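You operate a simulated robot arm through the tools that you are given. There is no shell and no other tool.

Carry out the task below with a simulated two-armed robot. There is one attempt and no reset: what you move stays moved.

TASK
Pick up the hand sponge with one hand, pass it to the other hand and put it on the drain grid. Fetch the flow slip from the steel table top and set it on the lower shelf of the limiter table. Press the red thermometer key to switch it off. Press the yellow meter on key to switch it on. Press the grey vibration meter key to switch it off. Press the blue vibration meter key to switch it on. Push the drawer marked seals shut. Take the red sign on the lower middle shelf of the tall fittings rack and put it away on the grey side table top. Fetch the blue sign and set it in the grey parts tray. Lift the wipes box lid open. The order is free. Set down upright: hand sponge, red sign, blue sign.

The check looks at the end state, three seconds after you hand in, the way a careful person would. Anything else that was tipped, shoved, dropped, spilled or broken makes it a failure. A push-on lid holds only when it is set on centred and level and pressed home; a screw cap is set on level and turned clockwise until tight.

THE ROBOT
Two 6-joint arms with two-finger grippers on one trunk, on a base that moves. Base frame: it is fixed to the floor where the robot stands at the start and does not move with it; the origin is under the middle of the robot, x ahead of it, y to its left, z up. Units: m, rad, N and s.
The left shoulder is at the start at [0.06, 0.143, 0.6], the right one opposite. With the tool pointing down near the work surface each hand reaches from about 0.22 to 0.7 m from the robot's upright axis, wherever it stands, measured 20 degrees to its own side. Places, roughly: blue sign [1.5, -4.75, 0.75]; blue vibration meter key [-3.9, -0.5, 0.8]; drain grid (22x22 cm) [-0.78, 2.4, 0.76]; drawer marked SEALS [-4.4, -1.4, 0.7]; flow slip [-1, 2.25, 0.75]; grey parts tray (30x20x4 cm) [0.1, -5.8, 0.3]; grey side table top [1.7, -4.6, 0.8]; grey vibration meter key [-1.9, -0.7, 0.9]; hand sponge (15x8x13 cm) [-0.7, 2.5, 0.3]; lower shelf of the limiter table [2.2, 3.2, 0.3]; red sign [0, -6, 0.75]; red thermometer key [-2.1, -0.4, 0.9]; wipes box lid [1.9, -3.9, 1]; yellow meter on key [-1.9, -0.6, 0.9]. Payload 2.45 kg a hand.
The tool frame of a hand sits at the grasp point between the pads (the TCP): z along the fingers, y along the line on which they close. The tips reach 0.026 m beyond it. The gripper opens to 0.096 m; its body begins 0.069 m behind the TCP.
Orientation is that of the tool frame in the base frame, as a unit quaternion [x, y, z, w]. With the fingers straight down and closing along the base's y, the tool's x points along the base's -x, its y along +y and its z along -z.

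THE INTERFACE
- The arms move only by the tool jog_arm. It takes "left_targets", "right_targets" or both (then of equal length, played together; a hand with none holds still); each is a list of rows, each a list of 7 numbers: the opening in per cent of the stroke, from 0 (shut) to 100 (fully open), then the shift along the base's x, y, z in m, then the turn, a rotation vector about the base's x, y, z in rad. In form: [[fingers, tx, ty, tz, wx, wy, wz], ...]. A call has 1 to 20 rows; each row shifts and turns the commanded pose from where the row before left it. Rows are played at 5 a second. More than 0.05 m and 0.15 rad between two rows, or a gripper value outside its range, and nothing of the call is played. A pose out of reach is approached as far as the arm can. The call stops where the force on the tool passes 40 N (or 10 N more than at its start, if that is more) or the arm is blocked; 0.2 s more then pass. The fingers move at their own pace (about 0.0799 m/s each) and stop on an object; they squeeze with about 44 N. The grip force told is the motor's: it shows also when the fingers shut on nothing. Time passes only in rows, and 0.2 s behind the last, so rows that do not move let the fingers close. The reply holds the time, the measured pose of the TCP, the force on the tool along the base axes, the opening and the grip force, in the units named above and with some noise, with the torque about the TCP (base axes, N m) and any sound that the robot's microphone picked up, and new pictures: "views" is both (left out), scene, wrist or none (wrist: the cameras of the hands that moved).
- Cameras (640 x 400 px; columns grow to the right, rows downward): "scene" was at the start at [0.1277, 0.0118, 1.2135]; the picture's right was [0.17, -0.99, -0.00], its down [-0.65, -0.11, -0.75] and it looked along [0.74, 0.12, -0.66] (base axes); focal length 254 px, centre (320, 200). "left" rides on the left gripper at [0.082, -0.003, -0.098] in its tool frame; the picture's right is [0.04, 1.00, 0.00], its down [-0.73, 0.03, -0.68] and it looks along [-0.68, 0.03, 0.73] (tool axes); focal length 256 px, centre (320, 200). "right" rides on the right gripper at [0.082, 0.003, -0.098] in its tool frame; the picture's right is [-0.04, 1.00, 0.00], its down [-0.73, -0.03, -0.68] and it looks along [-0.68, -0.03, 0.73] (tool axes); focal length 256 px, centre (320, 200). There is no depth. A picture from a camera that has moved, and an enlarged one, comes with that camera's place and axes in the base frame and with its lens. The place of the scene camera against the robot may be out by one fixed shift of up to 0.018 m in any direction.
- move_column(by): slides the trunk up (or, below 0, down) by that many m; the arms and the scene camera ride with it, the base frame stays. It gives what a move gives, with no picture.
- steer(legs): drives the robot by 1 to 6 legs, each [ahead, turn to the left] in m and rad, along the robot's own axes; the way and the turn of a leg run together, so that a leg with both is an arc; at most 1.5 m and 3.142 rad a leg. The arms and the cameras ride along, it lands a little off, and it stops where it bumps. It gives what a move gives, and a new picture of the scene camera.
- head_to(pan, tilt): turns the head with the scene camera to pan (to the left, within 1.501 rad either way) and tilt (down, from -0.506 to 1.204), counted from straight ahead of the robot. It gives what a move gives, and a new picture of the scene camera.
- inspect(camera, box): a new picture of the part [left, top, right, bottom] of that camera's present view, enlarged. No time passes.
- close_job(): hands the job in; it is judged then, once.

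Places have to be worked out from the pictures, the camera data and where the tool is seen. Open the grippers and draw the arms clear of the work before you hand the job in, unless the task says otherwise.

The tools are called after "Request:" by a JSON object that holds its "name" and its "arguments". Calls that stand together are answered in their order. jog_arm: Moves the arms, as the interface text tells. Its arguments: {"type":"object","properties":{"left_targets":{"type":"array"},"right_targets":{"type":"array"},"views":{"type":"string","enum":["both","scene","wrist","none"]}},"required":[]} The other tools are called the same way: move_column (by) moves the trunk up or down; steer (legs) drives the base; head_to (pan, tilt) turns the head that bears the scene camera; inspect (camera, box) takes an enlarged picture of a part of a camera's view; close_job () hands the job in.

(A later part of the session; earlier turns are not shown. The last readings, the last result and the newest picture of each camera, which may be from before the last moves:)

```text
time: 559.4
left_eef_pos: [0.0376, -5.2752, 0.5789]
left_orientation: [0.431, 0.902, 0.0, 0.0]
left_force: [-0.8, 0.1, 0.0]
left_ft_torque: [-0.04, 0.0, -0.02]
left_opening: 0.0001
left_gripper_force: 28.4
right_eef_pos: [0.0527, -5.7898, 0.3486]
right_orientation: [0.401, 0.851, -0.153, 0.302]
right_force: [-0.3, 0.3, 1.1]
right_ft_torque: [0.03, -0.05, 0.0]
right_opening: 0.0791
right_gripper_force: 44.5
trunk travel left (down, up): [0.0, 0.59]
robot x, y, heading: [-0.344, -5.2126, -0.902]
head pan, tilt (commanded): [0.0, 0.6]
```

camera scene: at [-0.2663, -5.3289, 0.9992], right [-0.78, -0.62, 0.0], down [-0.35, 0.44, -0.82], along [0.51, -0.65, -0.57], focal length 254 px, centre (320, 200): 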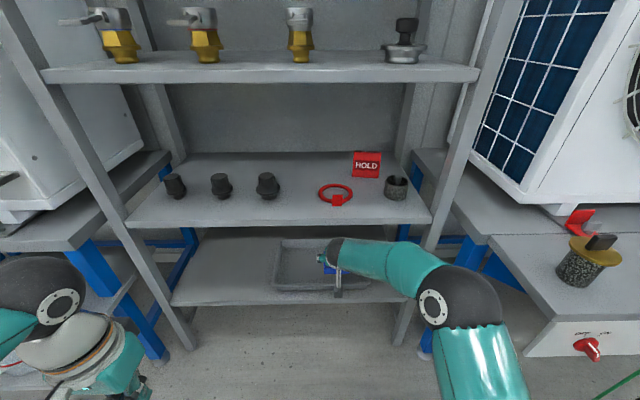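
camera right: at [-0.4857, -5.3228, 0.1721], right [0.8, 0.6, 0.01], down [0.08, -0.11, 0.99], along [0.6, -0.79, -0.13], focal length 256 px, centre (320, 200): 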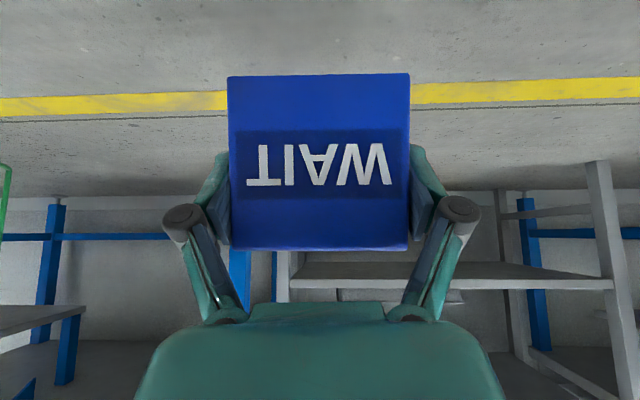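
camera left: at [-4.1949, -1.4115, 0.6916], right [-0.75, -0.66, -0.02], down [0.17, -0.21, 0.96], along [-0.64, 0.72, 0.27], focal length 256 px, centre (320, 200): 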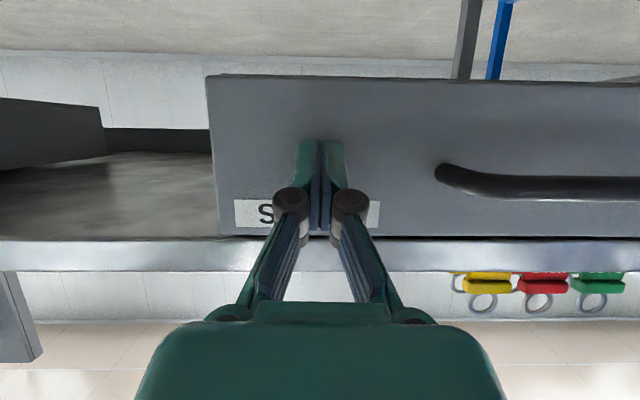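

Touching now (z≈0.3486). Press 2 mm more, then release and retreat along the tool axis.

Request:
{"name": "jog_arm", "arguments": {"right_targets": [[40, 0, 0, -0.002, 0, 0, 0]], "views": "none"}}

Request:
{"name": "jog_arm", "arguments": {"right_targets": [[40, 0, 0, 0.001, 0, 0, 0], [95, 0, 0, 0, 0, 0, 0], [100, 0, 0, 0, 0, 0, 0], [100, -0.0058, 0.0076, 0.0116, 0, 0, 0], [100, -0.0078, 0.0101, 0.0154, 0, 0, 0], [100, -0.0117, 0.0152, 0.0154, 0, 0, 0]], "views": "both"}}

```text
time: 559.8
left_eef_pos: [0.0372, -5.274, 0.5783]
left_orientation: [0.431, 0.902, 0.0, 0.001]
left_force: [0.4, 0.4, 0.0]
left_ft_torque: [0.0, -0.02, -0.03]
left_opening: 0.0
left_gripper_force: 28.9
right_eef_pos: [0.0529, -5.7906, 0.3477]
right_orientation: [0.402, 0.85, -0.154, 0.304]
right_force: [-2.4, 0.3, 9.1]
right_ft_torque: [0.4, -0.15, 0.1]
right_opening: 0.079
right_gripper_force: 44.6
trunk travel left (down, up): [0.0, 0.59]
robot x, y, heading: [-0.3394, -5.2115, -0.899]
head pan, tilt (commanded): [0.0, 0.6]
```

```text
time: 561.2
left_eef_pos: [0.0371, -5.2753, 0.5792]
left_orientation: [0.431, 0.902, 0.001, -0.001]
left_force: [0.4, -0.5, 0.4]
left_ft_torque: [0.01, 0.03, -0.01]
left_opening: 0.0
left_gripper_force: 28.7
right_eef_pos: [0.0281, -5.7568, 0.3907]
right_orientation: [0.402, 0.851, -0.154, 0.302]
right_force: [0.0, -0.2, -1.4]
right_ft_torque: [-0.05, 0.0, 0.02]
right_opening: 0.0958
right_gripper_force: 0.0
trunk travel left (down, up): [0.0, 0.59]
robot x, y, heading: [-0.3447, -5.2082, -0.903]
head pan, tilt (commanded): [0.0, 0.6]
camera scene: at [-0.2662, -5.3291, 0.9992], right [-0.78, -0.62, 0.0], down [-0.35, 0.44, -0.82], along [0.51, -0.65, -0.57], focal length 254 px, centre (320, 200)
camera right: at [-0.0479, -5.657, 0.412], right [0.8, 0.61, 0.01], down [0.08, -0.11, 0.99], along [0.6, -0.79, -0.13], focal length 256 px, centre (320, 200)
```

scene: 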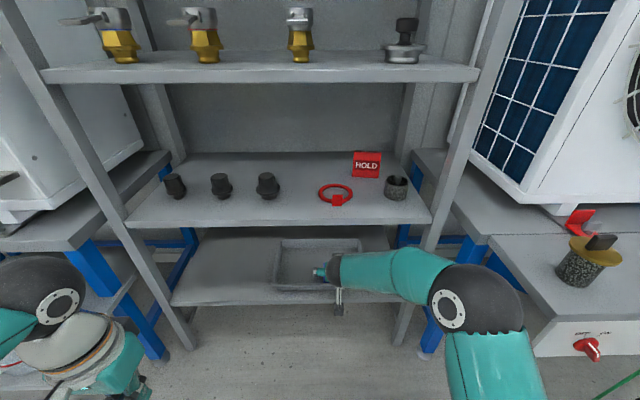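
right: 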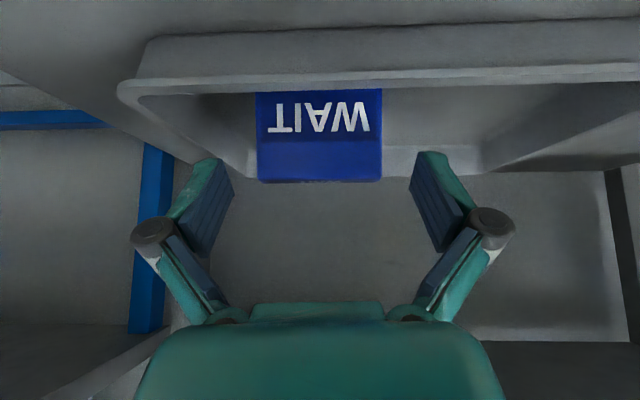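

The blue sign stands upright in the tray. Backing straight out.

Request:
{"name": "steer", "arguments": {"legs": [[-0.22, 0]]}}

Request:
{"name": "inspect", "arguments": {"camera": "scene", "box": [220, 110, 440, 250]}}

```text
time: 562.9
left_eef_pos: [-0.1007, -5.1002, 0.578]
left_orientation: [0.432, 0.902, 0.001, -0.001]
left_force: [0.2, -0.8, -0.5]
left_ft_torque: [-0.04, -0.02, -0.02]
left_opening: 0.0
left_gripper_force: 29.1
right_eef_pos: [-0.1121, -5.582, 0.3904]
right_orientation: [0.402, 0.851, -0.154, 0.301]
right_force: [-0.4, 0.7, -0.2]
right_ft_torque: [-0.01, 0.0, 0.0]
right_opening: 0.0961
right_gripper_force: 0.0
trunk travel left (down, up): [0.0, 0.59]
robot x, y, heading: [-0.485, -5.0385, -0.903]
head pan, tilt (commanded): [0.0, 0.6]
camera scene: at [-0.4046, -5.1548, 0.9992], right [-0.78, -0.62, 0.0], down [-0.35, 0.44, -0.82], along [0.51, -0.65, -0.57], focal length 254 px, centre (320, 200)
```

scene: 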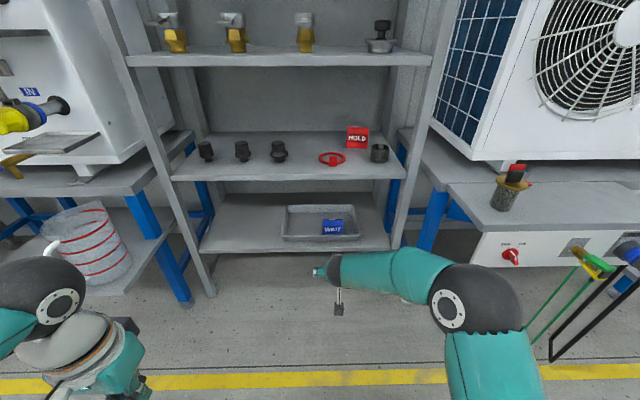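

```text
2.86 times, centred on (330, 180) of scene
camera zoom: at [-0.4046, -5.1548, 0.9992], right [-0.78, -0.62, 0.0], down [-0.35, 0.44, -0.82], along [0.51, -0.65, -0.57], focal length 726 px, centre (291, 257)
```

zoom: 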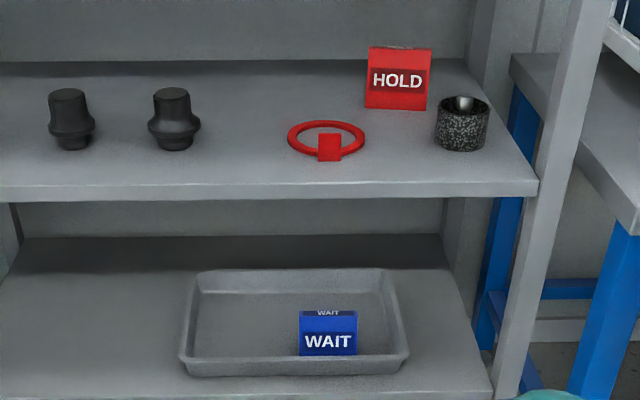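

Blue sign done. Now the red HOLD sign: it sits behind a mesh cup and a red ring on the lower middle shelf. Raise the trunk so the pitched right hand is at shelf level and look closely.

Request:
{"name": "move_column", "arguments": {"by": 0.3}}

Request:
{"name": "jog_arm", "arguments": {"right_targets": [[100, 0, 0, 0.02, -0.069, -0.057, -0.087], [100, 0, 0, 0.02, -0.069, -0.057, -0.087]], "views": "wrist"}}

```text
time: 565.9
left_eef_pos: [-0.1009, -5.1004, 0.8783]
left_orientation: [0.431, 0.902, 0.0, 0.001]
left_force: [0.2, -0.5, -0.5]
left_ft_torque: [0.0, 0.02, 0.02]
left_opening: 0.0003
left_gripper_force: 28.0
right_eef_pos: [-0.1116, -5.5823, 0.6905]
right_orientation: [0.402, 0.85, -0.154, 0.302]
right_force: [-0.4, 0.3, 0.1]
right_ft_torque: [0.02, 0.01, 0.0]
right_opening: 0.0963
right_gripper_force: 0.0
trunk travel left (down, up): [-0.3, 0.29]
robot x, y, heading: [-0.4811, -5.0338, -0.904]
head pan, tilt (commanded): [0.0, 0.6]
```

```text
time: 566.5
left_eef_pos: [-0.1007, -5.1005, 0.8786]
left_orientation: [0.432, 0.902, 0.0, 0.0]
left_force: [0.2, 0.2, -1.2]
left_ft_torque: [0.03, 0.0, 0.0]
left_opening: 0.0001
left_gripper_force: 28.7
right_eef_pos: [-0.113, -5.5817, 0.73]
right_orientation: [0.461, 0.781, -0.214, 0.363]
right_force: [-0.2, -0.1, 0.4]
right_ft_torque: [0.01, 0.0, 0.01]
right_opening: 0.0962
right_gripper_force: 0.0
trunk travel left (down, up): [-0.3, 0.29]
robot x, y, heading: [-0.4823, -5.0351, -0.9]
head pan, tilt (commanded): [0.0, 0.6]
camera right: at [-0.17, -5.4684, 0.7295], right [0.89, 0.46, 0.03], down [-0.05, 0.03, 1.0], along [0.46, -0.89, 0.05], focal length 256 px, centre (320, 200)
```

right: 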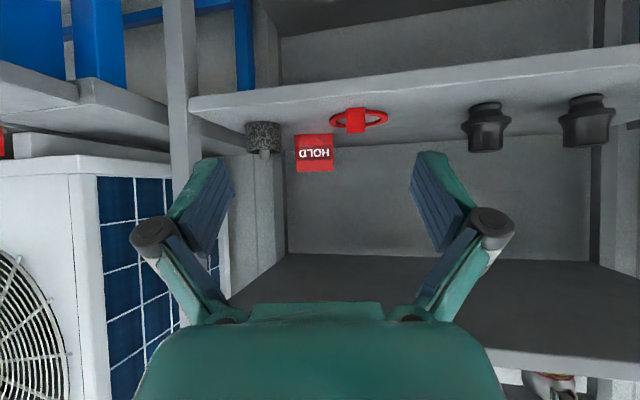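

Measured: shelf z≈0.618, sign centre ≈(0.080,-5.972), cup just right-front of it (top z≈0.67), ring left-front. I'll lower the hand to z=0.69 and drive in 0.3 m.

Request:
{"name": "jog_arm", "arguments": {"right_targets": [[100, -0.02, -0.011, -0.04, 0, 0, 0]], "views": "none"}}

Request:
{"name": "steer", "arguments": {"legs": [[0.28, 0]]}}

Request:
{"name": "inspect", "arguments": {"camera": "right", "box": [0, 0, 640, 400]}}

```text
time: 566.9
left_eef_pos: [-0.101, -5.1011, 0.8794]
left_orientation: [0.432, 0.902, -0.001, -0.001]
left_force: [-0.1, -0.8, 0.2]
left_ft_torque: [-0.01, 0.01, 0.01]
left_opening: 0.0
left_gripper_force: 28.3
right_eef_pos: [-0.133, -5.5921, 0.6905]
right_orientation: [0.461, 0.781, -0.214, 0.362]
right_force: [0.2, 0.1, -0.1]
right_ft_torque: [0.03, 0.01, 0.03]
right_opening: 0.096
right_gripper_force: 0.1
trunk travel left (down, up): [-0.3, 0.29]
robot x, y, heading: [-0.4789, -5.0364, -0.903]
head pan, tilt (commanded): [0.0, 0.6]
```

```text
time: 568.9
left_eef_pos: [0.0762, -5.328, 0.8787]
left_orientation: [0.434, 0.901, 0.001, -0.001]
left_force: [-0.6, 0.1, -0.6]
left_ft_torque: [0.01, 0.01, 0.01]
left_opening: 0.0
left_gripper_force: 28.6
right_eef_pos: [0.042, -5.8185, 0.6898]
right_orientation: [0.463, 0.781, -0.215, 0.36]
right_force: [-0.6, -0.2, -0.3]
right_ft_torque: [0.0, 0.02, -0.01]
right_opening: 0.0961
right_gripper_force: 0.1
trunk travel left (down, up): [-0.3, 0.29]
robot x, y, heading: [-0.3051, -5.2588, -0.912]
head pan, tilt (commanded): [0.0, 0.6]
camera scene: at [-0.2275, -5.3801, 1.2991], right [-0.79, -0.62, 0.0], down [-0.35, 0.45, -0.82], along [0.51, -0.65, -0.57], focal length 254 px, centre (320, 200)
```

scene: 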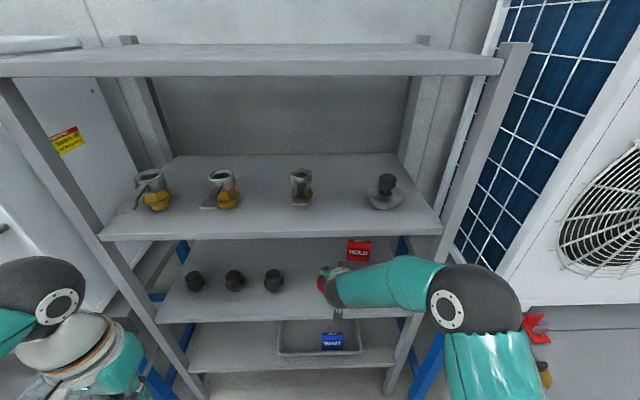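

```text
1.00 times, centred on (320, 200) of right (not enlarged: the box is as wide or as high as the picture)
camera zoom: at [-0.0153, -5.7061, 0.6898], right [0.89, 0.46, 0.03], down [-0.05, 0.03, 1.0], along [0.45, -0.89, 0.04], focal length 256 px, centre (320, 200)
```

zoom: 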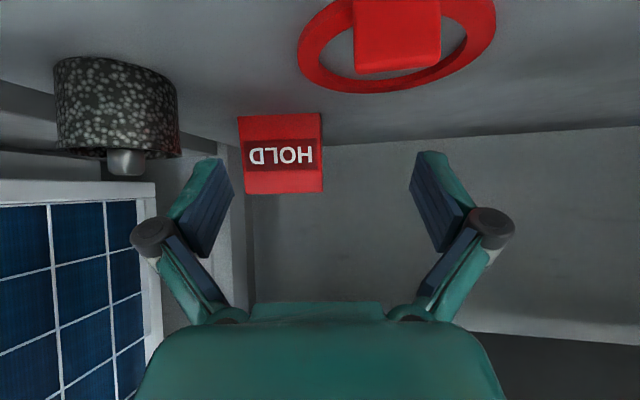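

Refined: sign centre (0.0765,-5.966), axis 0.54 rad; I'm slightly left of it which helps pass the cup. Advance past the cup with the left offset.

Request:
{"name": "jog_arm", "arguments": {"right_targets": [[96, 0.013, -0.031, -0.002, 0, 0, 0.04], [96, 0.013, -0.031, -0.002, 0, 0, 0], [96, 0.013, -0.031, -0.002, 0, 0, 0]], "views": "wrist"}}

Request:
{"name": "inspect", "arguments": {"camera": "scene", "box": [260, 200, 480, 340]}}

```text
time: 569.7
left_eef_pos: [0.0758, -5.3258, 0.8793]
left_orientation: [0.434, 0.901, 0.0, -0.001]
left_force: [0.1, -0.3, 0.6]
left_ft_torque: [0.03, -0.01, -0.01]
left_opening: 0.0002
left_gripper_force: 28.7
right_eef_pos: [0.0813, -5.9126, 0.6844]
right_orientation: [0.447, 0.79, -0.207, 0.365]
right_force: [0.0, 0.0, 0.3]
right_ft_torque: [0.0, 0.01, -0.01]
right_opening: 0.0923
right_gripper_force: 0.1
trunk travel left (down, up): [-0.3, 0.29]
robot x, y, heading: [-0.3018, -5.2622, -0.903]
head pan, tilt (commanded): [0.0, 0.6]
camera right: at [0.0191, -5.802, 0.6845], right [0.87, 0.49, 0.03], down [-0.05, 0.02, 1.0], along [0.49, -0.87, 0.04], focal length 256 px, centre (320, 200)
```

right: 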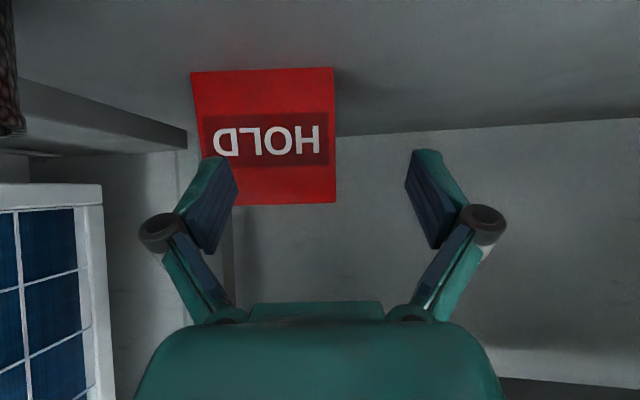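

```text
2.86 times, centred on (370, 270) of scene
camera zoom: at [-0.2276, -5.38, 1.2992], right [-0.79, -0.62, 0.0], down [-0.35, 0.45, -0.82], along [0.51, -0.65, -0.57], focal length 726 px, centre (177, 0)
```

zoom: 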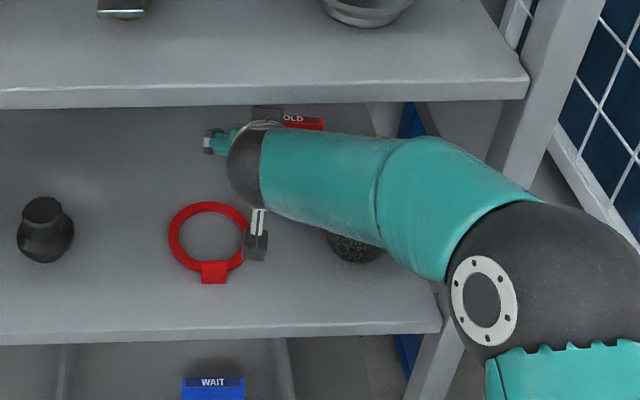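

Tips are just at the sign's face, offset 3 cm left as planned. Now shift right to centre on the sign.

Request:
{"name": "jog_arm", "arguments": {"right_targets": [[98, -0.0136, -0.0082, 0, 0, 0, 0], [98, -0.0136, -0.0081, 0, 0, 0, 0]], "views": "wrist"}}

```text
time: 570.3
left_eef_pos: [0.076, -5.3262, 0.8793]
left_orientation: [0.434, 0.901, 0.001, 0.0]
left_force: [-0.4, 0.2, 0.2]
left_ft_torque: [-0.02, 0.01, 0.02]
left_opening: 0.0
left_gripper_force: 28.6
right_eef_pos: [0.0534, -5.9292, 0.6853]
right_orientation: [0.446, 0.79, -0.208, 0.366]
right_force: [-0.1, -0.2, 0.4]
right_ft_torque: [-0.01, 0.01, -0.01]
right_opening: 0.0943
right_gripper_force: 0.1
trunk travel left (down, up): [-0.3, 0.29]
robot x, y, heading: [-0.306, -5.2602, -0.911]
head pan, tilt (commanded): [0.0, 0.6]
camera right: at [-0.0083, -5.8179, 0.6847], right [0.87, 0.49, 0.03], down [-0.05, 0.02, 1.0], along [0.49, -0.87, 0.04], focal length 256 px, centre (320, 200)
```

right: 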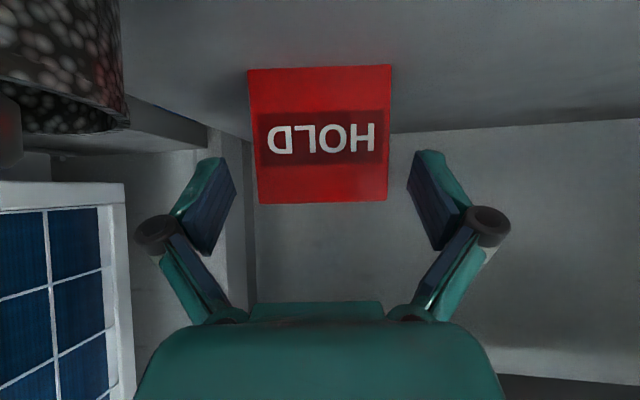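

Centred. Advance onto the sign while lowering to z≈0.66.

Request:
{"name": "jog_arm", "arguments": {"right_targets": [[100, 0.0085, -0.0145, -0.008, 0, 0, 0.02], [100, 0.0085, -0.0145, -0.009, 0, 0, 0], [100, 0.006, -0.01, -0.008, 0, 0, 0]], "views": "wrist"}}

```text
time: 571.1
left_eef_pos: [0.0773, -5.3271, 0.8788]
left_orientation: [0.433, 0.901, 0.0, -0.001]
left_force: [0.0, 0.2, 1.3]
left_ft_torque: [0.0, 0.01, -0.02]
left_opening: 0.0001
left_gripper_force: 28.3
right_eef_pos: [0.0758, -5.9682, 0.6598]
right_orientation: [0.439, 0.793, -0.205, 0.368]
right_force: [-0.6, -0.1, -0.3]
right_ft_torque: [-0.03, 0.04, 0.03]
right_opening: 0.0962
right_gripper_force: 0.1
trunk travel left (down, up): [-0.3, 0.29]
robot x, y, heading: [-0.3039, -5.2596, -0.909]
head pan, tilt (commanded): [0.0, 0.6]
camera right: at [0.0131, -5.8581, 0.6596], right [0.86, 0.51, 0.03], down [-0.05, 0.02, 1.0], along [0.51, -0.86, 0.04], focal length 256 px, centre (320, 200)
```

right: 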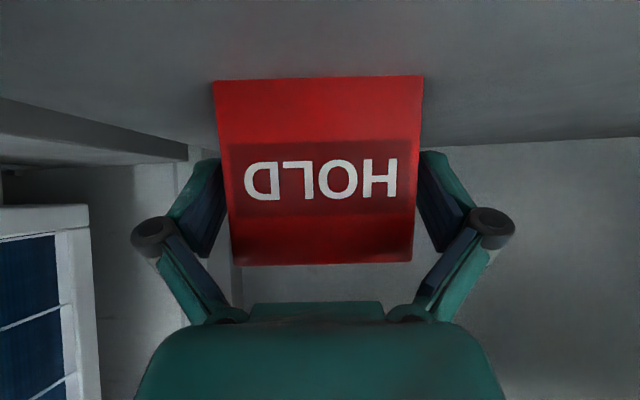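

Fingers straddle the red sign. Close and lift a little.

Request:
{"name": "jog_arm", "arguments": {"right_targets": [[70, 0, 0, 0, 0, 0, 0], [40, 0, 0, 0, 0, 0, 0], [40, 0, 0, 0, 0, 0, 0]], "views": "none"}}

Request:
{"name": "jog_arm", "arguments": {"right_targets": [[40, 0, 0, 0.012, 0, 0, 0], [40, 0, 0, 0.012, 0, 0, 0]], "views": "wrist"}}

```text
time: 571.9
left_eef_pos: [0.0757, -5.3277, 0.879]
left_orientation: [0.434, 0.901, 0.0, 0.0]
left_force: [-1.0, -0.2, -0.9]
left_ft_torque: [0.01, -0.01, 0.02]
left_opening: 0.0
left_gripper_force: 28.1
right_eef_pos: [0.0774, -5.9675, 0.6596]
right_orientation: [0.439, 0.794, -0.205, 0.368]
right_force: [0.3, -0.9, 1.1]
right_ft_torque: [-0.01, 0.05, -0.03]
right_opening: 0.0792
right_gripper_force: 44.0
trunk travel left (down, up): [-0.3, 0.29]
robot x, y, heading: [-0.3064, -5.2601, -0.909]
head pan, tilt (commanded): [0.0, 0.6]
```

```text
time: 572.5
left_eef_pos: [0.0756, -5.3277, 0.8801]
left_orientation: [0.433, 0.901, 0.0, 0.0]
left_force: [0.2, 0.1, 0.0]
left_ft_torque: [0.0, 0.0, -0.03]
left_opening: 0.0
left_gripper_force: 28.7
right_eef_pos: [0.0778, -5.9683, 0.684]
right_orientation: [0.439, 0.793, -0.206, 0.368]
right_force: [-0.3, -0.4, -1.2]
right_ft_torque: [0.01, 0.01, 0.0]
right_opening: 0.0793
right_gripper_force: 43.5
trunk travel left (down, up): [-0.3, 0.29]
robot x, y, heading: [-0.3039, -5.2574, -0.907]
head pan, tilt (commanded): [0.0, 0.6]
camera right: at [0.0136, -5.8584, 0.6834], right [0.86, 0.51, 0.03], down [-0.05, 0.02, 1.0], along [0.51, -0.86, 0.04], focal length 256 px, centre (320, 200)
```

right: 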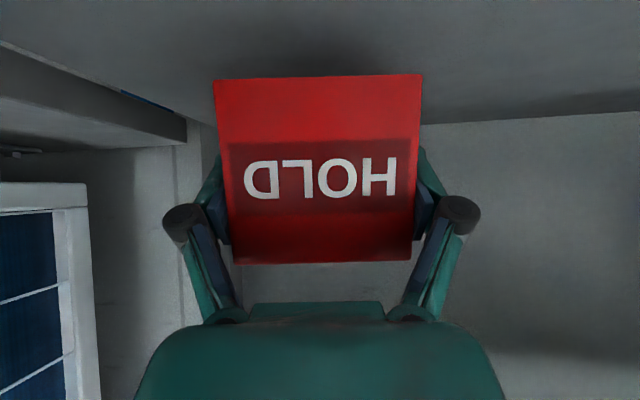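

Red sign lifted. Raise slightly, shift left away from the cup, and back out.

Request:
{"name": "jog_arm", "arguments": {"right_targets": [[40, 0, 0, 0.013, 0, 0, 0], [40, 0.0037, 0.0279, 0, 0, 0, 0], [40, 0.0037, 0.0279, 0, 0, 0, 0]], "views": "none"}}

Request:
{"name": "steer", "arguments": {"legs": [[-0.4, 0]]}}

Request:
{"name": "inspect", "arguments": {"camera": "scene", "box": [200, 160, 440, 310]}}

```text
time: 573.3
left_eef_pos: [0.0761, -5.3265, 0.8798]
left_orientation: [0.433, 0.901, 0.0, 0.0]
left_force: [-0.2, -0.1, 0.7]
left_ft_torque: [0.0, 0.01, 0.01]
left_opening: 0.0
left_gripper_force: 28.6
right_eef_pos: [0.0839, -5.9125, 0.6969]
right_orientation: [0.44, 0.793, -0.205, 0.368]
right_force: [-0.2, 0.7, -1.1]
right_ft_torque: [-0.02, 0.01, 0.02]
right_opening: 0.0792
right_gripper_force: 44.2
trunk travel left (down, up): [-0.3, 0.29]
robot x, y, heading: [-0.3031, -5.26, -0.91]
head pan, tilt (commanded): [0.0, 0.6]
```

```text
time: 575.8
left_eef_pos: [-0.167, -5.0159, 0.8794]
left_orientation: [0.433, 0.901, 0.0, 0.0]
left_force: [0.0, 0.0, 0.0]
left_ft_torque: [0.03, 0.01, -0.01]
left_opening: 0.0
left_gripper_force: 28.2
right_eef_pos: [-0.1588, -5.6024, 0.6987]
right_orientation: [0.439, 0.794, -0.204, 0.368]
right_force: [-0.5, 0.7, -1.3]
right_ft_torque: [0.0, -0.02, 0.01]
right_opening: 0.079
right_gripper_force: 44.0
trunk travel left (down, up): [-0.3, 0.29]
robot x, y, heading: [-0.5448, -4.9507, -0.909]
head pan, tilt (commanded): [0.0, 0.6]
camera scene: at [-0.4707, -5.0691, 1.2993], right [-0.79, -0.61, 0.0], down [-0.35, 0.45, -0.82], along [0.51, -0.65, -0.57], focal length 254 px, centre (320, 200)
```

scene: 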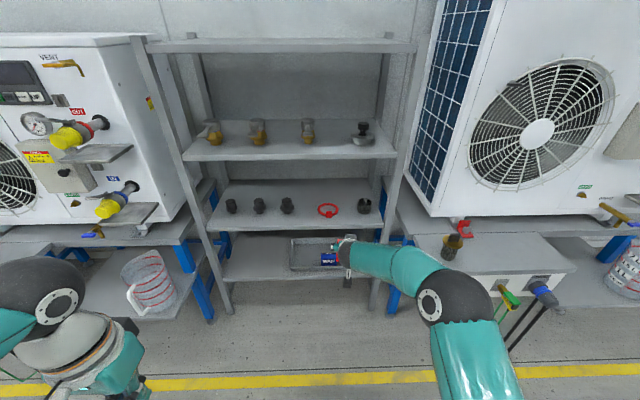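

```text
2.67 times, centred on (320, 235) of scene
camera zoom: at [-0.4707, -5.0691, 1.2993], right [-0.79, -0.61, 0.0], down [-0.35, 0.45, -0.82], along [0.51, -0.65, -0.57], focal length 678 px, centre (320, 107)
```

zoom: 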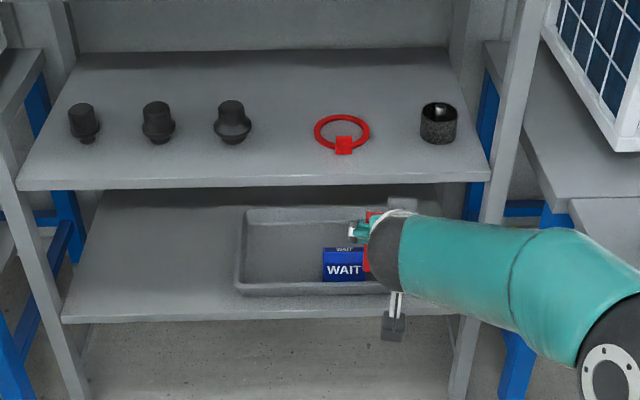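

Everything on the rack is undisturbed. Now carry the red sign to the side table: retract a bit, back up, turn and drive along the aisle.

Request:
{"name": "jog_arm", "arguments": {"right_targets": [[40, -0.022, 0.036, 0.02, 0, 0, 0], [40, -0.022, 0.036, 0.02, 0, 0, 0], [40, -0.022, 0.036, 0.01, 0, 0, 0]], "views": "none"}}

Request:
{"name": "steer", "arguments": {"legs": [[-0.25, 0], [0, 0.55]]}}

Request:
{"name": "steer", "arguments": {"legs": [[0, 0.55]]}}

Request:
{"name": "steer", "arguments": {"legs": [[0, 0.5]]}}

```text
time: 576.6
left_eef_pos: [-0.1668, -5.0169, 0.8796]
left_orientation: [0.434, 0.901, 0.0, 0.001]
left_force: [-0.2, 0.2, 0.2]
left_ft_torque: [0.03, -0.02, -0.01]
left_opening: 0.0
left_gripper_force: 28.0
right_eef_pos: [-0.2249, -5.494, 0.7476]
right_orientation: [0.44, 0.793, -0.205, 0.368]
right_force: [-0.1, 0.3, -1.6]
right_ft_torque: [-0.02, 0.02, 0.03]
right_opening: 0.079
right_gripper_force: 44.0
trunk travel left (down, up): [-0.3, 0.29]
robot x, y, heading: [-0.5488, -4.9499, -0.91]
head pan, tilt (commanded): [0.0, 0.6]
```

```text
time: 580.2
left_eef_pos: [-0.3422, -4.6102, 0.8798]
left_orientation: [0.172, 0.985, 0.0, 0.0]
left_force: [-0.7, -0.4, -0.1]
left_ft_torque: [-0.01, -0.01, -0.03]
left_opening: 0.0002
left_gripper_force: 28.2
right_eef_pos: [-0.1404, -5.0475, 0.748]
right_orientation: [0.206, 0.883, -0.097, 0.41]
right_force: [0.2, -0.1, -1.5]
right_ft_torque: [0.01, -0.04, 0.0]
right_opening: 0.0792
right_gripper_force: 43.8
trunk travel left (down, up): [-0.3, 0.29]
robot x, y, heading: [-0.7058, -4.775, -0.353]
head pan, tilt (commanded): [0.0, 0.6]
camera scene: at [-0.584, -4.8249, 1.2992], right [-0.35, -0.94, 0.0], down [-0.53, 0.2, -0.82], along [0.77, -0.28, -0.57], focal length 254 px, centre (320, 200)
```

scene: 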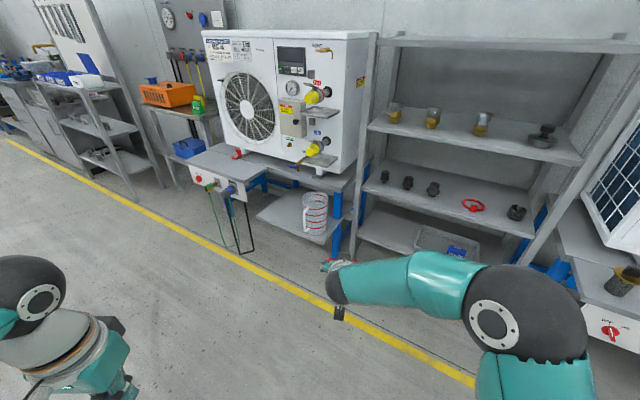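

```text
time: 582.3
left_eef_pos: [-0.4805, -4.441, 0.8804]
left_orientation: [-0.105, 0.994, 0.0, -0.001]
left_force: [1.3, 0.4, -0.3]
left_ft_torque: [-0.03, 0.0, -0.01]
left_opening: 0.0
left_gripper_force: 28.4
right_eef_pos: [-0.0788, -4.7047, 0.7481]
right_orientation: [-0.044, 0.906, 0.02, 0.421]
right_force: [-1.1, -0.6, -0.4]
right_ft_torque: [0.03, 0.0, -0.01]
right_opening: 0.079
right_gripper_force: 44.2
trunk travel left (down, up): [-0.3, 0.29]
robot x, y, heading: [-0.7009, -4.7903, 0.203]
head pan, tilt (commanded): [0.0, 0.6]
camera scene: at [-0.5714, -4.7624, 1.2992], right [0.2, -0.98, 0.0], down [-0.55, -0.11, -0.82], along [0.81, 0.17, -0.57], focal length 254 px, centre (320, 200)
```

scene: 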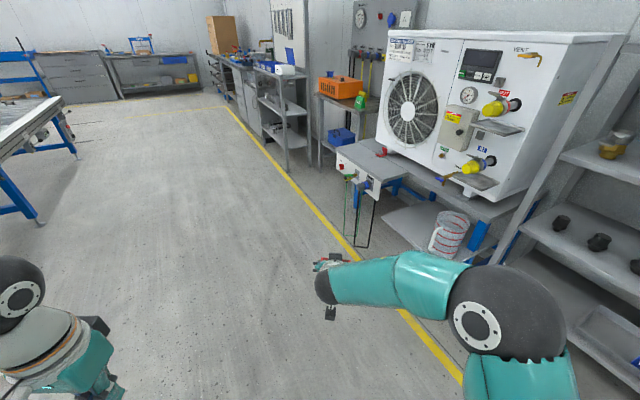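

```text
time: 584.3
left_eef_pos: [-0.6771, -4.3779, 0.8805]
left_orientation: [-0.351, 0.936, -0.001, 0.0]
left_force: [0.1, -0.8, 0.1]
left_ft_torque: [-0.01, 0.01, 0.0]
left_opening: 0.0003
left_gripper_force: 28.5
right_eef_pos: [-0.1983, -4.4154, 0.7486]
right_orientation: [-0.269, 0.866, 0.124, 0.402]
right_force: [0.1, 0.5, -1.6]
right_ft_torque: [0.0, -0.02, -0.02]
right_opening: 0.0791
right_gripper_force: 43.7
trunk travel left (down, up): [-0.3, 0.29]
robot x, y, heading: [-0.6888, -4.8033, 0.704]
head pan, tilt (commanded): [0.0, 0.6]
camera scene: at [-0.5915, -4.7104, 1.2992], right [0.65, -0.76, 0.0], down [-0.43, -0.37, -0.82], along [0.63, 0.53, -0.57], focal length 254 px, centre (320, 200)
```

scene: 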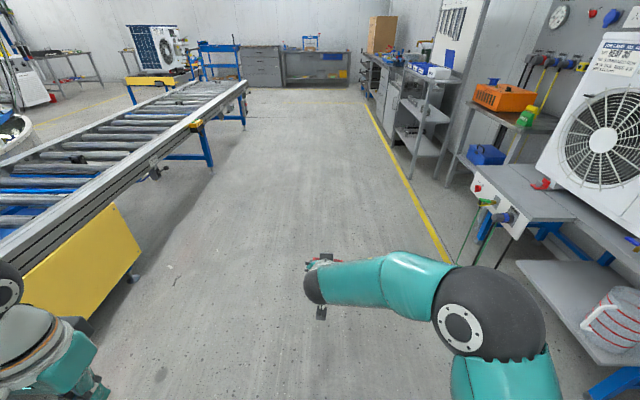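

Clear aisle ahead. Drive 1.9 m, then face the side table.

Request:
{"name": "steer", "arguments": {"legs": [[1.5, 0], [0.42, 0]]}}

Request:
{"name": "steer", "arguments": {"legs": [[0, -0.55]]}}

Request:
{"name": "steer", "arguments": {"legs": [[0, -0.55]]}}

Request:
{"name": "steer", "arguments": {"legs": [[0, -0.47]]}}

Request:
{"name": "move_column", "arguments": {"by": 0.22}}

```text
time: 594.0
left_eef_pos: [0.8052, -3.1631, 0.8812]
left_orientation: [-0.341, 0.94, -0.001, -0.001]
left_force: [0.5, 0.8, 0.7]
left_ft_torque: [-0.01, 0.04, 0.01]
left_opening: 0.0
left_gripper_force: 28.7
right_eef_pos: [1.285, -3.2099, 0.7485]
right_orientation: [-0.26, 0.869, 0.119, 0.403]
right_force: [1.2, 0.2, -1.4]
right_ft_torque: [0.0, 0.0, 0.01]
right_opening: 0.0789
right_gripper_force: 44.7
trunk travel left (down, up): [-0.3, 0.29]
robot x, y, heading: [0.7852, -3.5894, 0.687]
head pan, tilt (commanded): [0.0, 0.6]
camera scene: at [0.8857, -3.4987, 1.2991], right [0.63, -0.77, 0.0], down [-0.44, -0.36, -0.82], along [0.64, 0.52, -0.57], focal length 254 px, centre (320, 200)
```

scene: 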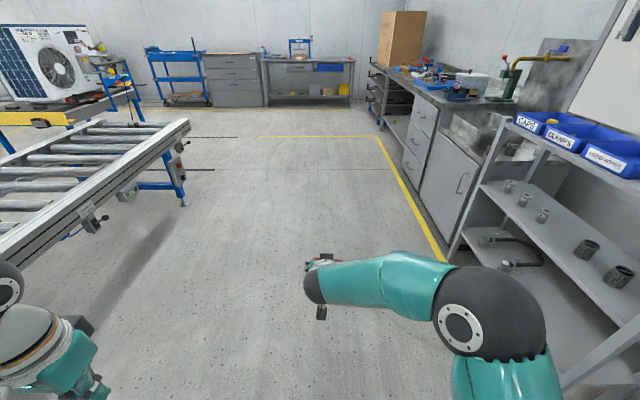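

```text
time: 596.1
left_eef_pos: [1.0236, -3.2369, 0.8806]
left_orientation: [-0.075, 0.997, 0.0, -0.001]
left_force: [0.3, -0.3, -0.5]
left_ft_torque: [0.03, -0.01, 0.01]
left_opening: 0.0001
left_gripper_force: 28.4
right_eef_pos: [1.4075, -3.5248, 0.7502]
right_orientation: [-0.016, 0.907, 0.006, 0.42]
right_force: [-0.3, -0.1, -1.5]
right_ft_torque: [-0.02, 0.0, -0.01]
right_opening: 0.0792
right_gripper_force: 43.7
trunk travel left (down, up): [-0.3, 0.29]
robot x, y, heading: [0.7829, -3.5727, 0.143]
head pan, tilt (commanded): [0.0, 0.6]
camera scene: at [0.9131, -3.5544, 1.2991], right [0.14, -0.99, 0.0], down [-0.56, -0.08, -0.82], along [0.82, 0.12, -0.57], focal length 254 px, centre (320, 200)
```

scene: 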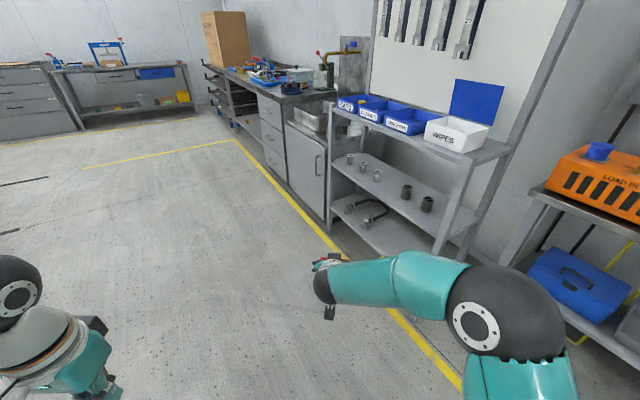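

```text
time: 598.2
left_eef_pos: [1.1662, -3.4148, 0.8804]
left_orientation: [0.2, 0.98, 0.001, -0.001]
left_force: [-0.4, 0.3, -0.8]
left_ft_torque: [0.0, -0.03, 0.02]
left_opening: 0.0
left_gripper_force: 28.3
right_eef_pos: [1.3427, -3.8623, 0.7505]
right_orientation: [0.231, 0.877, -0.109, 0.407]
right_force: [0.3, -0.2, -1.2]
right_ft_torque: [-0.01, -0.01, 0.0]
right_opening: 0.0794
right_gripper_force: 43.8
trunk travel left (down, up): [-0.3, 0.29]
robot x, y, heading: [0.791, -3.5583, -0.416]
head pan, tilt (commanded): [0.0, 0.6]
camera scene: at [0.9126, -3.6175, 1.2992], right [-0.4, -0.92, 0.0], down [-0.52, 0.23, -0.82], along [0.76, -0.33, -0.57], focal length 254 px, centre (320, 200)
```

scene: 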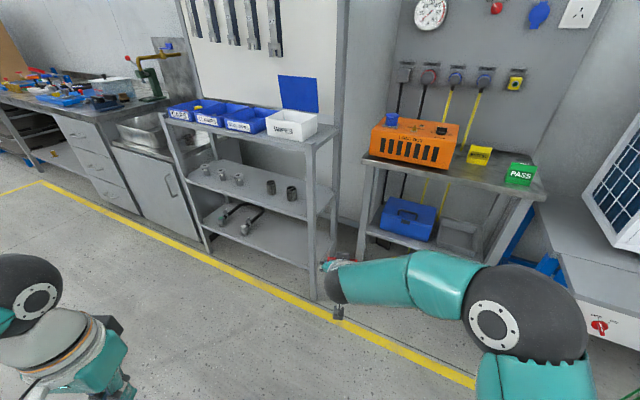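

```text
time: 600.1
left_eef_pos: [1.1897, -3.5986, 0.8817]
left_orientation: [0.421, 0.907, 0.0, -0.001]
left_force: [-0.8, -0.6, 0.1]
left_ft_torque: [-0.03, 0.01, -0.02]
left_opening: 0.0
left_gripper_force: 28.2
right_eef_pos: [1.1453, -4.0781, 0.7495]
right_orientation: [0.429, 0.799, -0.2, 0.37]
right_force: [-0.4, 0.0, -0.3]
right_ft_torque: [-0.03, -0.02, 0.04]
right_opening: 0.0789
right_gripper_force: 44.1
trunk travel left (down, up): [-0.3, 0.29]
robot x, y, heading: [0.8022, -3.5483, -0.877]
head pan, tilt (commanded): [0.0, 0.6]
camera scene: at [0.8848, -3.6618, 1.2992], right [-0.77, -0.64, 0.0], down [-0.36, 0.43, -0.82], along [0.53, -0.63, -0.57], focal length 254 px, centre (320, 200)
```

scene: 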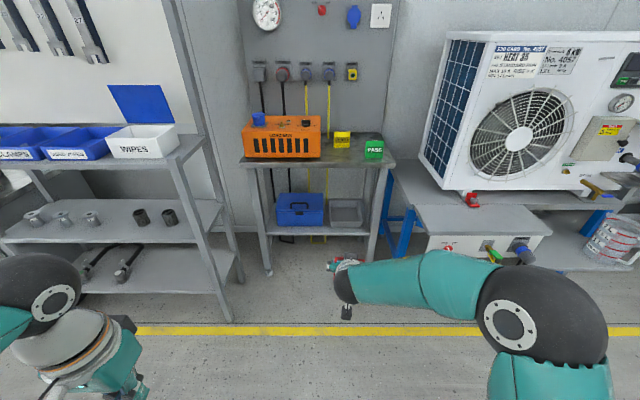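

```text
time: 602.4
left_eef_pos: [1.1886, -3.5982, 1.104]
left_orientation: [0.421, 0.907, 0.0, -0.001]
left_force: [-0.2, 0.9, 0.4]
left_ft_torque: [-0.01, 0.0, -0.01]
left_opening: 0.0
left_gripper_force: 28.7
right_eef_pos: [1.1445, -4.0776, 0.9708]
right_orientation: [0.429, 0.8, -0.2, 0.369]
right_force: [0.5, -0.3, -1.3]
right_ft_torque: [-0.03, 0.0, 0.0]
right_opening: 0.0792
right_gripper_force: 44.2
trunk travel left (down, up): [-0.52, 0.07]
robot x, y, heading: [0.8047, -3.5458, -0.877]
head pan, tilt (commanded): [0.0, 0.6]
```

The wipes lid is still open. Drive 0.5 m toward the side table with the red sign high.

Request:
{"name": "steer", "arguments": {"legs": [[0.5, 0]]}}

Request:
{"name": "inspect", "arguments": {"camera": "scene", "box": [220, 120, 440, 300]}}

Request:
{"name": "inspect", "arguments": {"camera": "right", "box": [0, 0, 640, 400]}}

```text
time: 605.5
left_eef_pos: [1.5167, -3.9952, 1.1024]
left_orientation: [0.424, 0.906, 0.001, -0.001]
left_force: [-0.3, 0.0, -0.5]
left_ft_torque: [0.03, 0.01, -0.01]
left_opening: 0.0
left_gripper_force: 28.6
right_eef_pos: [1.4692, -4.474, 0.9702]
right_orientation: [0.43, 0.799, -0.2, 0.369]
right_force: [0.0, 0.2, -0.7]
right_ft_torque: [-0.01, -0.01, -0.03]
right_opening: 0.0791
right_gripper_force: 44.6
trunk travel left (down, up): [-0.52, 0.07]
robot x, y, heading: [1.1335, -3.9374, -0.882]
head pan, tilt (commanded): [0.0, 0.6]
camera scene: at [1.2121, -4.0576, 1.5191], right [-0.77, -0.64, 0.0], down [-0.36, 0.44, -0.82], along [0.52, -0.64, -0.57], focal length 254 px, centre (320, 200)
```

scene: 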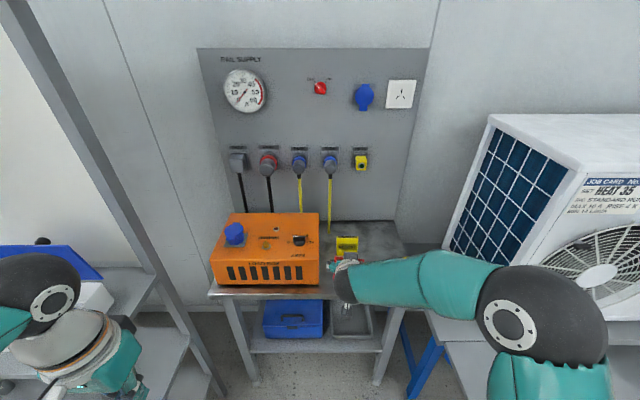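

```text
2.22 times, centred on (330, 210) of scene
camera zoom: at [1.2121, -4.0576, 1.5191], right [-0.77, -0.64, 0.0], down [-0.36, 0.44, -0.82], along [0.52, -0.64, -0.57], focal length 565 px, centre (298, 178)
```

zoom: 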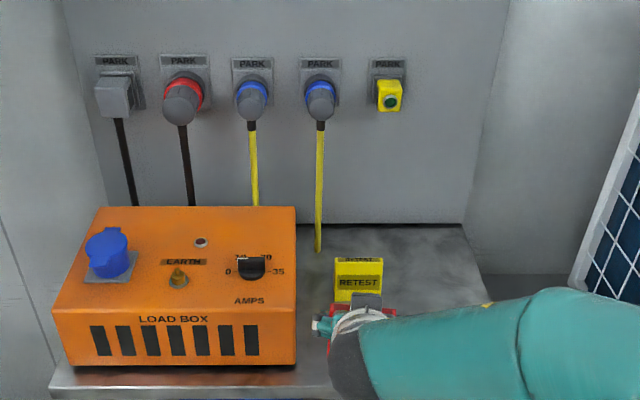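

```text
1.00 times, centred on (320, 200) of right (not enlarged: the box is as wide or as high as the picture)
camera zoom: at [1.4034, -4.3666, 0.97], right [0.85, 0.53, 0.03], down [-0.05, 0.02, 1.0], along [0.53, -0.85, 0.04], focal length 256 px, centre (320, 200)
```

zoom: 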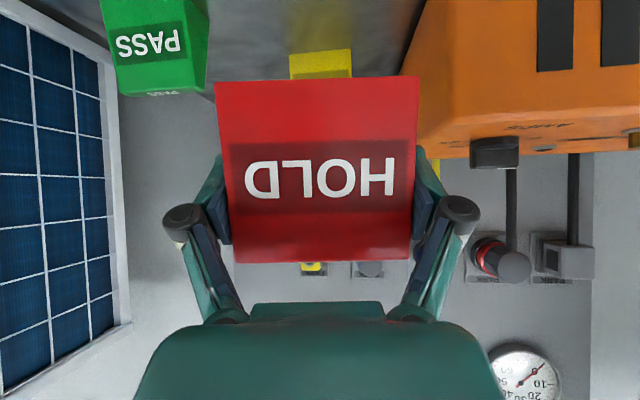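

Free gap between PASS and the load box is ~20 cm; I'll set the sign centred there. Move 10 cm further in, then lower.

Request:
{"name": "jog_arm", "arguments": {"right_targets": [[40, 0.0274, -0.0403, 0, 0, 0, 0], [40, 0.0273, -0.0402, 0, 0, 0, 0], [40, 0, 0, -0.03, 0, 0, 0], [40, 0, 0, -0.03, 0, 0, 0]], "views": "both"}}

```text
time: 606.5
left_eef_pos: [1.5171, -3.9957, 1.1023]
left_orientation: [0.424, 0.906, 0.0, -0.001]
left_force: [-0.5, -0.2, 1.1]
left_ft_torque: [0.03, -0.01, -0.03]
left_opening: 0.0001
left_gripper_force: 28.6
right_eef_pos: [1.5239, -4.5559, 0.9113]
right_orientation: [0.43, 0.799, -0.2, 0.37]
right_force: [0.0, 0.5, -0.7]
right_ft_torque: [0.04, 0.0, 0.01]
right_opening: 0.079
right_gripper_force: 44.0
trunk travel left (down, up): [-0.52, 0.07]
robot x, y, heading: [1.1304, -3.941, -0.886]
head pan, tilt (commanded): [0.0, 0.6]
camera scene: at [1.2119, -4.0576, 1.5191], right [-0.77, -0.64, 0.0], down [-0.36, 0.44, -0.82], along [0.52, -0.64, -0.57], focal length 254 px, centre (320, 200)
camera right: at [1.4577, -4.4473, 0.911], right [0.85, 0.53, 0.03], down [-0.05, 0.02, 1.0], along [0.53, -0.85, 0.04], focal length 256 px, centre (320, 200)
```

scene: 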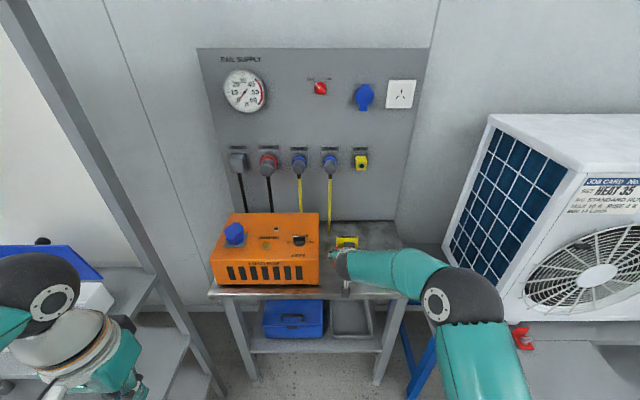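
right: 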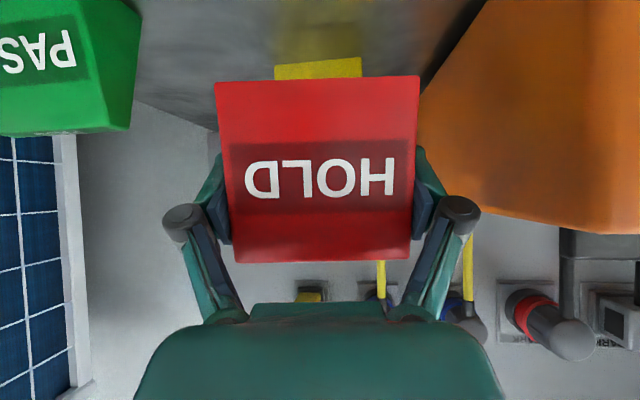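

Clearances on both sides are ≥3 cm. Lower to just above the table, then feel for contact.

Request:
{"name": "jog_arm", "arguments": {"right_targets": [[40, 0, 0, -0.03, 0, 0, 0], [40, 0, 0, -0.025, 0, 0, 0]], "views": "none"}}

Request:
{"name": "jog_arm", "arguments": {"right_targets": [[40, 0, 0, -0.006, 0, 0, 0]], "views": "none"}}

Request:
{"name": "jog_arm", "arguments": {"right_targets": [[40, 0, 0, -0.004, 0, 0, 0]], "views": "none"}}

Request:
{"name": "jog_arm", "arguments": {"right_targets": [[40, 0, 0, -0.003, 0, 0, 0]], "views": "none"}}

```text
time: 607.1
left_eef_pos: [1.5154, -3.996, 1.1019]
left_orientation: [0.423, 0.906, 0.001, 0.0]
left_force: [-0.6, -0.8, 0.4]
left_ft_torque: [0.0, 0.0, 0.01]
left_opening: 0.0002
left_gripper_force: 28.6
right_eef_pos: [1.5257, -4.5545, 0.8569]
right_orientation: [0.43, 0.798, -0.2, 0.371]
right_force: [-1.0, 0.0, 0.7]
right_ft_torque: [0.01, -0.02, -0.01]
right_opening: 0.0792
right_gripper_force: 44.2
trunk travel left (down, up): [-0.52, 0.07]
robot x, y, heading: [1.1311, -3.9383, -0.882]
head pan, tilt (commanded): [0.0, 0.6]
```

```text
time: 607.5
left_eef_pos: [1.516, -3.9956, 1.1034]
left_orientation: [0.424, 0.906, 0.0, 0.0]
left_force: [-0.4, 0.7, -0.6]
left_ft_torque: [-0.01, 0.01, -0.02]
left_opening: 0.0
left_gripper_force: 28.7
right_eef_pos: [1.5249, -4.5529, 0.8503]
right_orientation: [0.429, 0.799, -0.199, 0.37]
right_force: [0.2, -0.6, -1.3]
right_ft_torque: [0.0, -0.05, 0.02]
right_opening: 0.0788
right_gripper_force: 43.6
trunk travel left (down, up): [-0.52, 0.07]
robot x, y, heading: [1.131, -3.9381, -0.884]
head pan, tilt (commanded): [0.0, 0.6]
```

```text
time: 607.9
left_eef_pos: [1.5157, -3.9957, 1.1022]
left_orientation: [0.423, 0.906, 0.0, -0.001]
left_force: [1.5, 0.2, 0.6]
left_ft_torque: [0.01, -0.02, -0.02]
left_opening: 0.0002
left_gripper_force: 28.2
right_eef_pos: [1.5242, -4.5536, 0.8462]
right_orientation: [0.43, 0.799, -0.2, 0.37]
right_force: [-1.1, -0.8, 0.0]
right_ft_torque: [0.01, 0.03, 0.06]
right_opening: 0.079
right_gripper_force: 44.0
trunk travel left (down, up): [-0.52, 0.07]
robot x, y, heading: [1.1314, -3.9361, -0.883]
head pan, tilt (commanded): [0.0, 0.6]
```

```text
time: 608.3
left_eef_pos: [1.5164, -3.995, 1.1033]
left_orientation: [0.424, 0.906, 0.001, -0.001]
left_force: [-0.9, 0.0, 0.1]
left_ft_torque: [0.0, -0.04, 0.0]
left_opening: 0.0002
left_gripper_force: 28.1
right_eef_pos: [1.5248, -4.5538, 0.8424]
right_orientation: [0.43, 0.799, -0.2, 0.371]
right_force: [-0.2, 0.1, 0.0]
right_ft_torque: [-0.01, 0.0, -0.01]
right_opening: 0.0789
right_gripper_force: 44.0
trunk travel left (down, up): [-0.52, 0.07]
robot x, y, heading: [1.1369, -3.9384, -0.881]
head pan, tilt (commanded): [0.0, 0.6]
```

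Request:
{"name": "jog_arm", "arguments": {"right_targets": [[40, 0, 0, -0.003, 0, 0, 0]], "views": "none"}}

Request:
{"name": "jog_arm", "arguments": {"right_targets": [[40, 0, 0, -0.003, 0, 0, 0]], "views": "none"}}

Request:
{"name": "jog_arm", "arguments": {"right_targets": [[40, 0, 0, -0.002, 0, 0, 0]], "views": "none"}}

```text
time: 608.7
left_eef_pos: [1.5159, -3.9958, 1.1031]
left_orientation: [0.424, 0.906, 0.0, -0.001]
left_force: [0.6, 0.7, -0.6]
left_ft_torque: [-0.01, -0.02, -0.03]
left_opening: 0.0
left_gripper_force: 28.3
right_eef_pos: [1.5245, -4.5541, 0.8403]
right_orientation: [0.431, 0.798, -0.202, 0.369]
right_force: [0.0, 0.4, 0.3]
right_ft_torque: [-0.01, 0.02, 0.0]
right_opening: 0.0791
right_gripper_force: 44.1
trunk travel left (down, up): [-0.52, 0.07]
robot x, y, heading: [1.1325, -3.9408, -0.883]
head pan, tilt (commanded): [0.0, 0.6]
```

```text
time: 609.1
left_eef_pos: [1.515, -3.994, 1.1033]
left_orientation: [0.424, 0.906, 0.0, 0.0]
left_force: [-0.5, 0.0, -0.9]
left_ft_torque: [0.03, -0.01, 0.05]
left_opening: 0.0002
left_gripper_force: 28.6
right_eef_pos: [1.5241, -4.5543, 0.8398]
right_orientation: [0.43, 0.797, -0.201, 0.373]
right_force: [-1.7, 2.9, 11.8]
right_ft_torque: [0.3, 0.38, 0.01]
right_opening: 0.0792
right_gripper_force: 44.1
trunk travel left (down, up): [-0.52, 0.07]
robot x, y, heading: [1.1325, -3.9427, -0.882]
head pan, tilt (commanded): [0.0, 0.6]
```

```text
time: 609.5
left_eef_pos: [1.5149, -3.9934, 1.1042]
left_orientation: [0.423, 0.906, 0.0, 0.001]
left_force: [0.3, -0.3, -0.9]
left_ft_torque: [0.01, 0.05, 0.03]
left_opening: 0.0
left_gripper_force: 28.6
right_eef_pos: [1.5246, -4.5535, 0.8392]
right_orientation: [0.429, 0.797, -0.202, 0.374]
right_force: [-2.4, 2.0, 23.0]
right_ft_torque: [0.39, 0.24, -0.06]
right_opening: 0.0793
right_gripper_force: 44.0
trunk travel left (down, up): [-0.52, 0.07]
robot x, y, heading: [1.1294, -3.9436, -0.883]
head pan, tilt (commanded): [0.0, 0.6]
```

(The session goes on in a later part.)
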